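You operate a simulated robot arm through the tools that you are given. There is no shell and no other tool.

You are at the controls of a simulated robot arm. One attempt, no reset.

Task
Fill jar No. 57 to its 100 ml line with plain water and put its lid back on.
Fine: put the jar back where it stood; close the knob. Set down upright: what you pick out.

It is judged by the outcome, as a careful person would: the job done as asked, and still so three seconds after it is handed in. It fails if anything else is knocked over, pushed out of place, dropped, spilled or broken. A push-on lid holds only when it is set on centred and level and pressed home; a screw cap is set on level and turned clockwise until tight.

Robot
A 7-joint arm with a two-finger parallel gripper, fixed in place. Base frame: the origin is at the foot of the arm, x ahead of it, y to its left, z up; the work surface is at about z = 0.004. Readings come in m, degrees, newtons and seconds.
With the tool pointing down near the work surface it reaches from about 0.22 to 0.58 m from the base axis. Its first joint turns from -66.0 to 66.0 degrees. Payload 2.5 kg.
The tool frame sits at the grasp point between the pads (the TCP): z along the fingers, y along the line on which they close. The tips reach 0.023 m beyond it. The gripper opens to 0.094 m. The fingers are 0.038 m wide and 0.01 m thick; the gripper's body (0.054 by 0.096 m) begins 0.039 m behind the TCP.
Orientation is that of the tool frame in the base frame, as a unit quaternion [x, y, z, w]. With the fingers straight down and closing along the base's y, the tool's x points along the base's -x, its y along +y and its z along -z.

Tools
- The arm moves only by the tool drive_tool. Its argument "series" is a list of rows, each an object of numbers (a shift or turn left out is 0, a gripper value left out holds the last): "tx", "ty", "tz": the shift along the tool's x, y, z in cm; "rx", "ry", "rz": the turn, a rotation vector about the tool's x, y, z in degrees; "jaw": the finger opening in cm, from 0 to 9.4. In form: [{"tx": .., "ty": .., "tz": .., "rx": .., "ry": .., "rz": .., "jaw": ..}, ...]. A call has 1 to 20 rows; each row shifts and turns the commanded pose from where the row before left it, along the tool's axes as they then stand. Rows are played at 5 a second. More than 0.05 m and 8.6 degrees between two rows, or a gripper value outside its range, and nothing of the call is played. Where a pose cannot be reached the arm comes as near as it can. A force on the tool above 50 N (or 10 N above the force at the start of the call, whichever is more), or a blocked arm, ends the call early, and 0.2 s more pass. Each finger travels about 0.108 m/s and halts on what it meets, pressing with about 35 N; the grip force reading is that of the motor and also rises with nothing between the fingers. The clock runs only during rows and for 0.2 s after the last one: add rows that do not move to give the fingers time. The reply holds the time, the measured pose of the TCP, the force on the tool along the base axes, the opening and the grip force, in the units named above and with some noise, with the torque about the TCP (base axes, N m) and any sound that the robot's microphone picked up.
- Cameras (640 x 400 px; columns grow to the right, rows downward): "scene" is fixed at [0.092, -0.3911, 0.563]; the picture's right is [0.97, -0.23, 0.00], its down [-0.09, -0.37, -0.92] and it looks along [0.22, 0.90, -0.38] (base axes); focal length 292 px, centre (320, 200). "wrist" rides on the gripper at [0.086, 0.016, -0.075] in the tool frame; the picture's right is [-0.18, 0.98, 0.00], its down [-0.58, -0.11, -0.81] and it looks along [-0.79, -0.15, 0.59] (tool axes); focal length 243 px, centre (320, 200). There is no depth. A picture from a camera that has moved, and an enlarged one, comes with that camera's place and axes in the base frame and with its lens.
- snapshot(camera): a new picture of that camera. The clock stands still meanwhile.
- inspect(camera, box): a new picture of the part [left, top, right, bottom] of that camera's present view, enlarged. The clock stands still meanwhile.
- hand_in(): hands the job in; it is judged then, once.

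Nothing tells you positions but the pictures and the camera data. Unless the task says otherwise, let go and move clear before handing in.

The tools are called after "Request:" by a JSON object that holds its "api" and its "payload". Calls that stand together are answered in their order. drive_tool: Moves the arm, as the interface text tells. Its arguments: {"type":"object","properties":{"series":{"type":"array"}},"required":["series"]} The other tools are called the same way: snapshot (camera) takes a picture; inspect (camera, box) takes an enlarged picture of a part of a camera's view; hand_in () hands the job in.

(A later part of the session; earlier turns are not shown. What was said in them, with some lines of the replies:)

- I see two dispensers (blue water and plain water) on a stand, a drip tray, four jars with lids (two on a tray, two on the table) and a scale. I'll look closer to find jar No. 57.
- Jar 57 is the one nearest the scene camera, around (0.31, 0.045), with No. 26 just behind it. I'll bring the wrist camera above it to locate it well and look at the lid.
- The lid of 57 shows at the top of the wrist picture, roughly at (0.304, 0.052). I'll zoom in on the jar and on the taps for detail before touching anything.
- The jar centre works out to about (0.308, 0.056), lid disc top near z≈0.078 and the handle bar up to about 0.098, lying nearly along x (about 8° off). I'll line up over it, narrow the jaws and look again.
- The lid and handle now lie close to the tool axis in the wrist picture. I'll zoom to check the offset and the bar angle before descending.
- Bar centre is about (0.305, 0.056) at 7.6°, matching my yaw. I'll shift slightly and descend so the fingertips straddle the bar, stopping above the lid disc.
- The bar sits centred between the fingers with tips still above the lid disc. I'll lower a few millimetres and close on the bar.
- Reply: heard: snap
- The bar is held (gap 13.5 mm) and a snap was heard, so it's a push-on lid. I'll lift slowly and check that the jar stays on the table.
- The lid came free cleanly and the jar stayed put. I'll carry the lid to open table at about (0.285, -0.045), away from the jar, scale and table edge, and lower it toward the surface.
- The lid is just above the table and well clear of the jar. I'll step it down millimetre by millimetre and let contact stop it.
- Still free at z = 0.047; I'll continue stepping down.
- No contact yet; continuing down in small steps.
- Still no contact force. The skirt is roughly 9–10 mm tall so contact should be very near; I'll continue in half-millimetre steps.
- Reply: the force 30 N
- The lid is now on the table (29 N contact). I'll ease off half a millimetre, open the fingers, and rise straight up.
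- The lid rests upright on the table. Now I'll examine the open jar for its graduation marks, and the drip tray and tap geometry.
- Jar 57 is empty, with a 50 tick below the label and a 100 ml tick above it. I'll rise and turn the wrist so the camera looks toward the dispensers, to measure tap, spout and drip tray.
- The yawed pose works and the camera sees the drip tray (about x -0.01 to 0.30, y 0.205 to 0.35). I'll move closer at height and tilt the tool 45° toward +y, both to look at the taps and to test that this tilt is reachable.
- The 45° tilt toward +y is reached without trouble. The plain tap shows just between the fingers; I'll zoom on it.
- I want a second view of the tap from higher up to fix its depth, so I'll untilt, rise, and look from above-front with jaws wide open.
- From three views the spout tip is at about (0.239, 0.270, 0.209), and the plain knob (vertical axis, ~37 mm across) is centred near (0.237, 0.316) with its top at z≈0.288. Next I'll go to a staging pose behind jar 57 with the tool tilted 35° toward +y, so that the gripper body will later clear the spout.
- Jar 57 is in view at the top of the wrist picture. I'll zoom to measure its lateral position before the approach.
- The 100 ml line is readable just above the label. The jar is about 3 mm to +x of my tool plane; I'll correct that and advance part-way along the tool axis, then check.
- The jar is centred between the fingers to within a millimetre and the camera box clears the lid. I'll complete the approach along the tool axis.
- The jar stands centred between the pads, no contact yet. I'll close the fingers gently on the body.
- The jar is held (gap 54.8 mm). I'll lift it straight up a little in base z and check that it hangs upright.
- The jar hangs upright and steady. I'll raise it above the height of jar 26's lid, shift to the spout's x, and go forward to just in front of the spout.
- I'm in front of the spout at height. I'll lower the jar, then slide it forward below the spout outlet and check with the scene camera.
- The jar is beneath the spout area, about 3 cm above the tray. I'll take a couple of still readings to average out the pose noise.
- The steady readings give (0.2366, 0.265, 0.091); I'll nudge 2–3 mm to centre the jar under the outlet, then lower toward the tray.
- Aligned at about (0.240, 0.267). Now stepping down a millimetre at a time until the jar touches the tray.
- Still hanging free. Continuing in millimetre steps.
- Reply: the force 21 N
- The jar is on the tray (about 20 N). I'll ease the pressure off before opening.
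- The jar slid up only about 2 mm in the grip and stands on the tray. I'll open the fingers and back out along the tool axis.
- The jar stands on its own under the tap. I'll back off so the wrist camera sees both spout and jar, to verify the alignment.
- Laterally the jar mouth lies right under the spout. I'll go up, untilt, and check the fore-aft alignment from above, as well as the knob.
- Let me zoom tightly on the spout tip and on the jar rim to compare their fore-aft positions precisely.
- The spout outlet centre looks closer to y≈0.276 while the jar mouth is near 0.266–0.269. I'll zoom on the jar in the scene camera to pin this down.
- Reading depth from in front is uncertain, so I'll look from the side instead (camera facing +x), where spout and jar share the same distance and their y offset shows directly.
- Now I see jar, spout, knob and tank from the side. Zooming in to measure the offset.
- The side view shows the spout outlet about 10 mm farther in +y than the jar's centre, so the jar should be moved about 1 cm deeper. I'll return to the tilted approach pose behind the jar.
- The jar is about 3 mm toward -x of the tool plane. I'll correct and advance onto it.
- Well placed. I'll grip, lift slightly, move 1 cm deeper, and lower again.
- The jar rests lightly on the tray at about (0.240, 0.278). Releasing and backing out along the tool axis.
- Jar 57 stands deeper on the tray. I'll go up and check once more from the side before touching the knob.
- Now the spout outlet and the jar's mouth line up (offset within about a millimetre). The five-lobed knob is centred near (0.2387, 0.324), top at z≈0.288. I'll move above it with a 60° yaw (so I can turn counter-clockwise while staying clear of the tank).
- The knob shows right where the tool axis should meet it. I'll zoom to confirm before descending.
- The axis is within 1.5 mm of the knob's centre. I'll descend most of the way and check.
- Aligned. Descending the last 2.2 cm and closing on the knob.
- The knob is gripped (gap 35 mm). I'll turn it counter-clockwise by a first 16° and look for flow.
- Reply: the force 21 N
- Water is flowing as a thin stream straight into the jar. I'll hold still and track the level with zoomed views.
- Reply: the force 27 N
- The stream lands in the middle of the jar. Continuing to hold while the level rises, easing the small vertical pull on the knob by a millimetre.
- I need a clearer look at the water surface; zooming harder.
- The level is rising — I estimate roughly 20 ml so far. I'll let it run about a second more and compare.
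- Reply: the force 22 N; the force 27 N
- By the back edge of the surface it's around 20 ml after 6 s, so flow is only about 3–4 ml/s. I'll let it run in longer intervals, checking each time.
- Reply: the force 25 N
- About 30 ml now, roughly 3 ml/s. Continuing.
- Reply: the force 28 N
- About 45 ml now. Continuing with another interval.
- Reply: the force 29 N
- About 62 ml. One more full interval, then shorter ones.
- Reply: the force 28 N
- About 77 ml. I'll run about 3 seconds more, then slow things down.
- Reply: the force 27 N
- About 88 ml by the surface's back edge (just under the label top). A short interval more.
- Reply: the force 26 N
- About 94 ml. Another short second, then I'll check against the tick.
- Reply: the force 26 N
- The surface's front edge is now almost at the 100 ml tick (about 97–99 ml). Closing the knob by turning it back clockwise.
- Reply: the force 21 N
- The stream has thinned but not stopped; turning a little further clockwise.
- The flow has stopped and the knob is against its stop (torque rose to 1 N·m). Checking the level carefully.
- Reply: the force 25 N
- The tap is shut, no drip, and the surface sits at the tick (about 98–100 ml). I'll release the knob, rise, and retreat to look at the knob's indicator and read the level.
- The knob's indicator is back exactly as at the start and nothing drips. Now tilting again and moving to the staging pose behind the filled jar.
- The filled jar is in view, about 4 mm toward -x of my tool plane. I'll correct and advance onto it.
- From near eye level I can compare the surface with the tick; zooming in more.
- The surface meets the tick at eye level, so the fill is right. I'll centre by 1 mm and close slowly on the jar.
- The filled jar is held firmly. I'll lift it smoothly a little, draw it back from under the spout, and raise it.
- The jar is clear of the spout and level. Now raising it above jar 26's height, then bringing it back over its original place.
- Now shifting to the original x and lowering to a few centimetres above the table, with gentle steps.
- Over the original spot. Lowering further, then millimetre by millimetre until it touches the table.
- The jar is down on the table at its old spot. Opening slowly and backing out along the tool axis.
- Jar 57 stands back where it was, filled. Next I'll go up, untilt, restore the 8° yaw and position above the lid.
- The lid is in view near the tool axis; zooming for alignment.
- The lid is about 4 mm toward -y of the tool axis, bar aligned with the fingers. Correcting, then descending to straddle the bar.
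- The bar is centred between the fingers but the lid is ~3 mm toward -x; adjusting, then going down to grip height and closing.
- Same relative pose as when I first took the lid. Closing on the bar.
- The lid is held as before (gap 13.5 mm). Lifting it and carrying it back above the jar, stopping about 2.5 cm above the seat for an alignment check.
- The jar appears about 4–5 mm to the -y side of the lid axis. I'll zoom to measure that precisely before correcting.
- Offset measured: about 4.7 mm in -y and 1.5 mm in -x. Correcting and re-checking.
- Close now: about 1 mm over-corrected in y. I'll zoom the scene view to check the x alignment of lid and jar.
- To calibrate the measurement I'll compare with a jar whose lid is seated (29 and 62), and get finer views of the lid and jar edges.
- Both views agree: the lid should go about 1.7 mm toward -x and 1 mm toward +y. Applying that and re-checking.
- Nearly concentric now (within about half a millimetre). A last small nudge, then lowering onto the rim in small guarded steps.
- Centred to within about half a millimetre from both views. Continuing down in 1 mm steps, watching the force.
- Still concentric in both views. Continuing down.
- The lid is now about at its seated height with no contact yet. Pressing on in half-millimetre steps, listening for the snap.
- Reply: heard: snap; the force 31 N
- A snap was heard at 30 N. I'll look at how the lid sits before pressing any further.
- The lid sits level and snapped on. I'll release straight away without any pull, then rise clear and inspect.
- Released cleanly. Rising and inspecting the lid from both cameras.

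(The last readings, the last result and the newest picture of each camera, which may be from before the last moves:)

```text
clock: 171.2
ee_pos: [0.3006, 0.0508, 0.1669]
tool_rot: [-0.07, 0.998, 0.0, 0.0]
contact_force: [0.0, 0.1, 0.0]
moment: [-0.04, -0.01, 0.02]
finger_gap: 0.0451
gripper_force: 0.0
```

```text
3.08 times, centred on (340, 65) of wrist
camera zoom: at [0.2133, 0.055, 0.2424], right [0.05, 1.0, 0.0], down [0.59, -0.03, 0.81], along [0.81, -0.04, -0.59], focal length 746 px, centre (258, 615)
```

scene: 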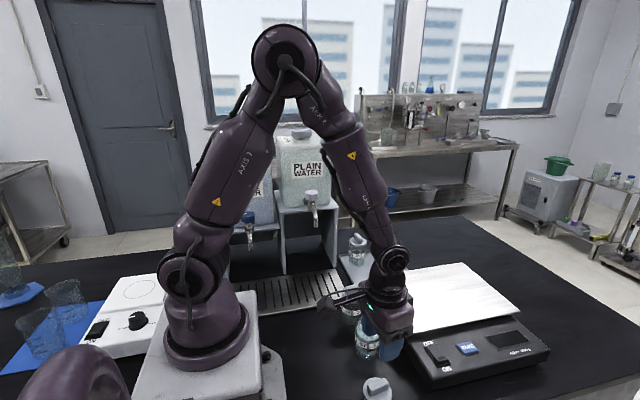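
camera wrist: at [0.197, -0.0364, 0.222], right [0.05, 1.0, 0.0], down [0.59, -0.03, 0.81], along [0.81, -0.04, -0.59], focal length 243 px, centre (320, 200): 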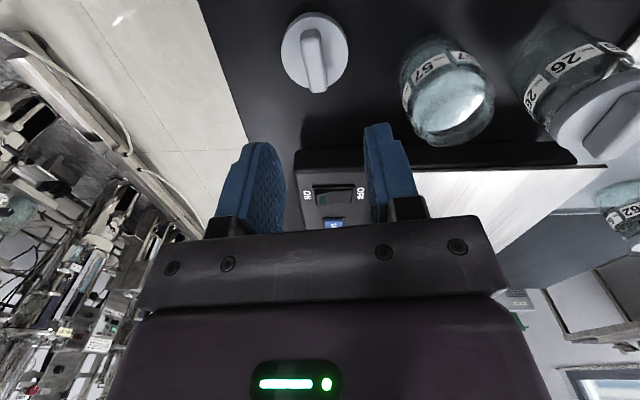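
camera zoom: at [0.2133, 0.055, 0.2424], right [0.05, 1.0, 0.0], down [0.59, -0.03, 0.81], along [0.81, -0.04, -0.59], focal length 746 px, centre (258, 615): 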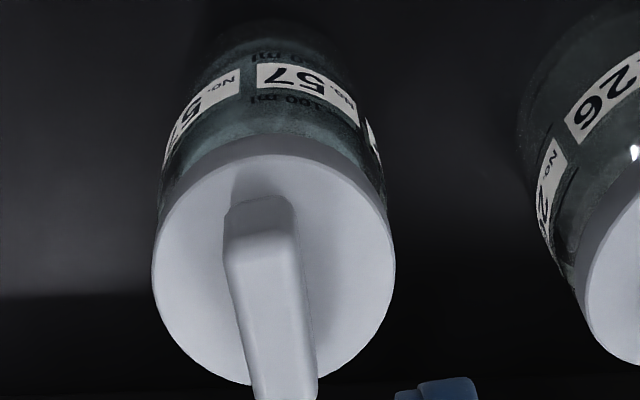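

The lid is back at the same height, level and concentric, with the jar within about a millimetre of its original place. Moving the arm clear and checking the whole scene.

Request:
{"api": "drive_tool", "payload": {"series": [{"tz": -4}, {"tz": -4}, {"tz": -4}, {"tz": -4}, {"tz": -4}, {"ty": 3}, {"ty": 3}, {"ty": 3}, {}, {}]}}

Request:
{"api": "snapshot", "payload": {"camera": "scene"}}

Request:
{"api": "inspect", "payload": {"camera": "scene", "box": [345, 295, 395, 365]}}

Request:
{"api": "inspect", "payload": {"camera": "scene", "box": [220, 170, 410, 310]}}

```text
clock: 173.4
ee_pos: [0.2892, 0.1418, 0.3672]
tool_rot: [-0.069, 0.998, 0.0, -0.001]
contact_force: [-0.3, -0.3, -0.6]
moment: [-0.01, -0.01, 0.02]
finger_gap: 0.0448
gripper_force: 0.1
```

```text
taken
```

scene: 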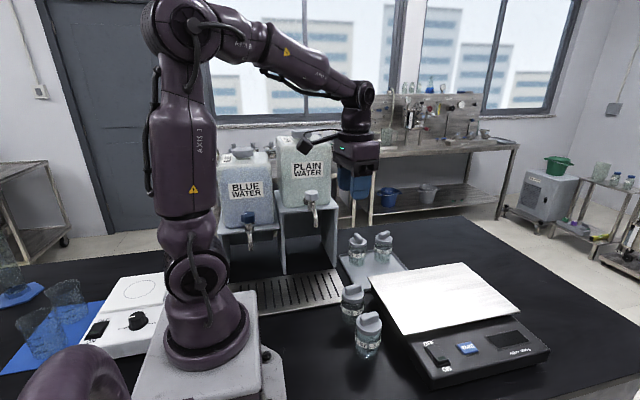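

```text
5.71 times, centred on (370, 330) of scene
camera zoom: at [0.092, -0.3911, 0.563], right [0.97, -0.23, 0.0], down [-0.09, -0.37, -0.92], along [0.22, 0.9, -0.38], focal length 1669 px, centre (34, -543)
```

zoom: 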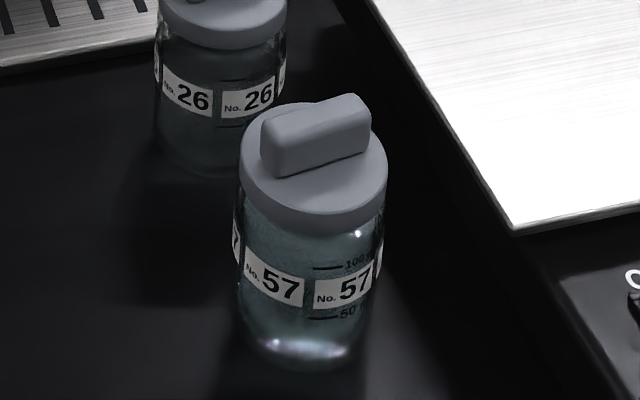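

```text
2.86 times, centred on (315, 240) of scene
camera zoom: at [0.092, -0.3911, 0.563], right [0.97, -0.23, 0.0], down [-0.09, -0.37, -0.92], along [0.22, 0.9, -0.38], focal length 835 px, centre (334, 86)
```

zoom: 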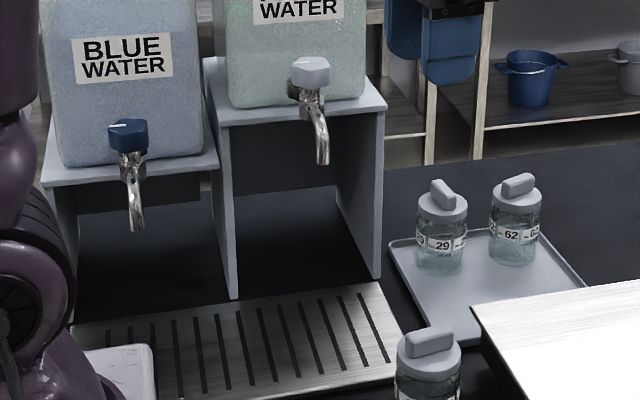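

Jar 57 stands filled to its line with its lid on, in its original place. The tap is closed and dry, and the other jars haven't moved. The arm is clear, so I'm handing in.

Request:
{"api": "hand_in", "payload": {}}

```text
The job is handed in.
```

Jar No. 57 is filled with plain water to its 100 ml line and lidded, and the job is handed in. I don't have the judge's result.

- **Fill:** Seen at near eye level, the water surface met the 100 ml tick. I estimate 98–100 ml.
- **Lid:** It is a push-on lid. I set it on centred and pressed until it snapped at about 30 N, and it sits level at its original height.
- **Jar position:** It stands upright within about a millimetre of where it started.
- **Knob:** It is turned back to its stop, the indicator points as it did at the start, and the spout is not dripping.
- **Surroundings:** I saw no spilled water. Nothing was knocked over, and the other jars, scale and trays look as they did at the start.

The gripper had let go and the arm was clear when I handed in.
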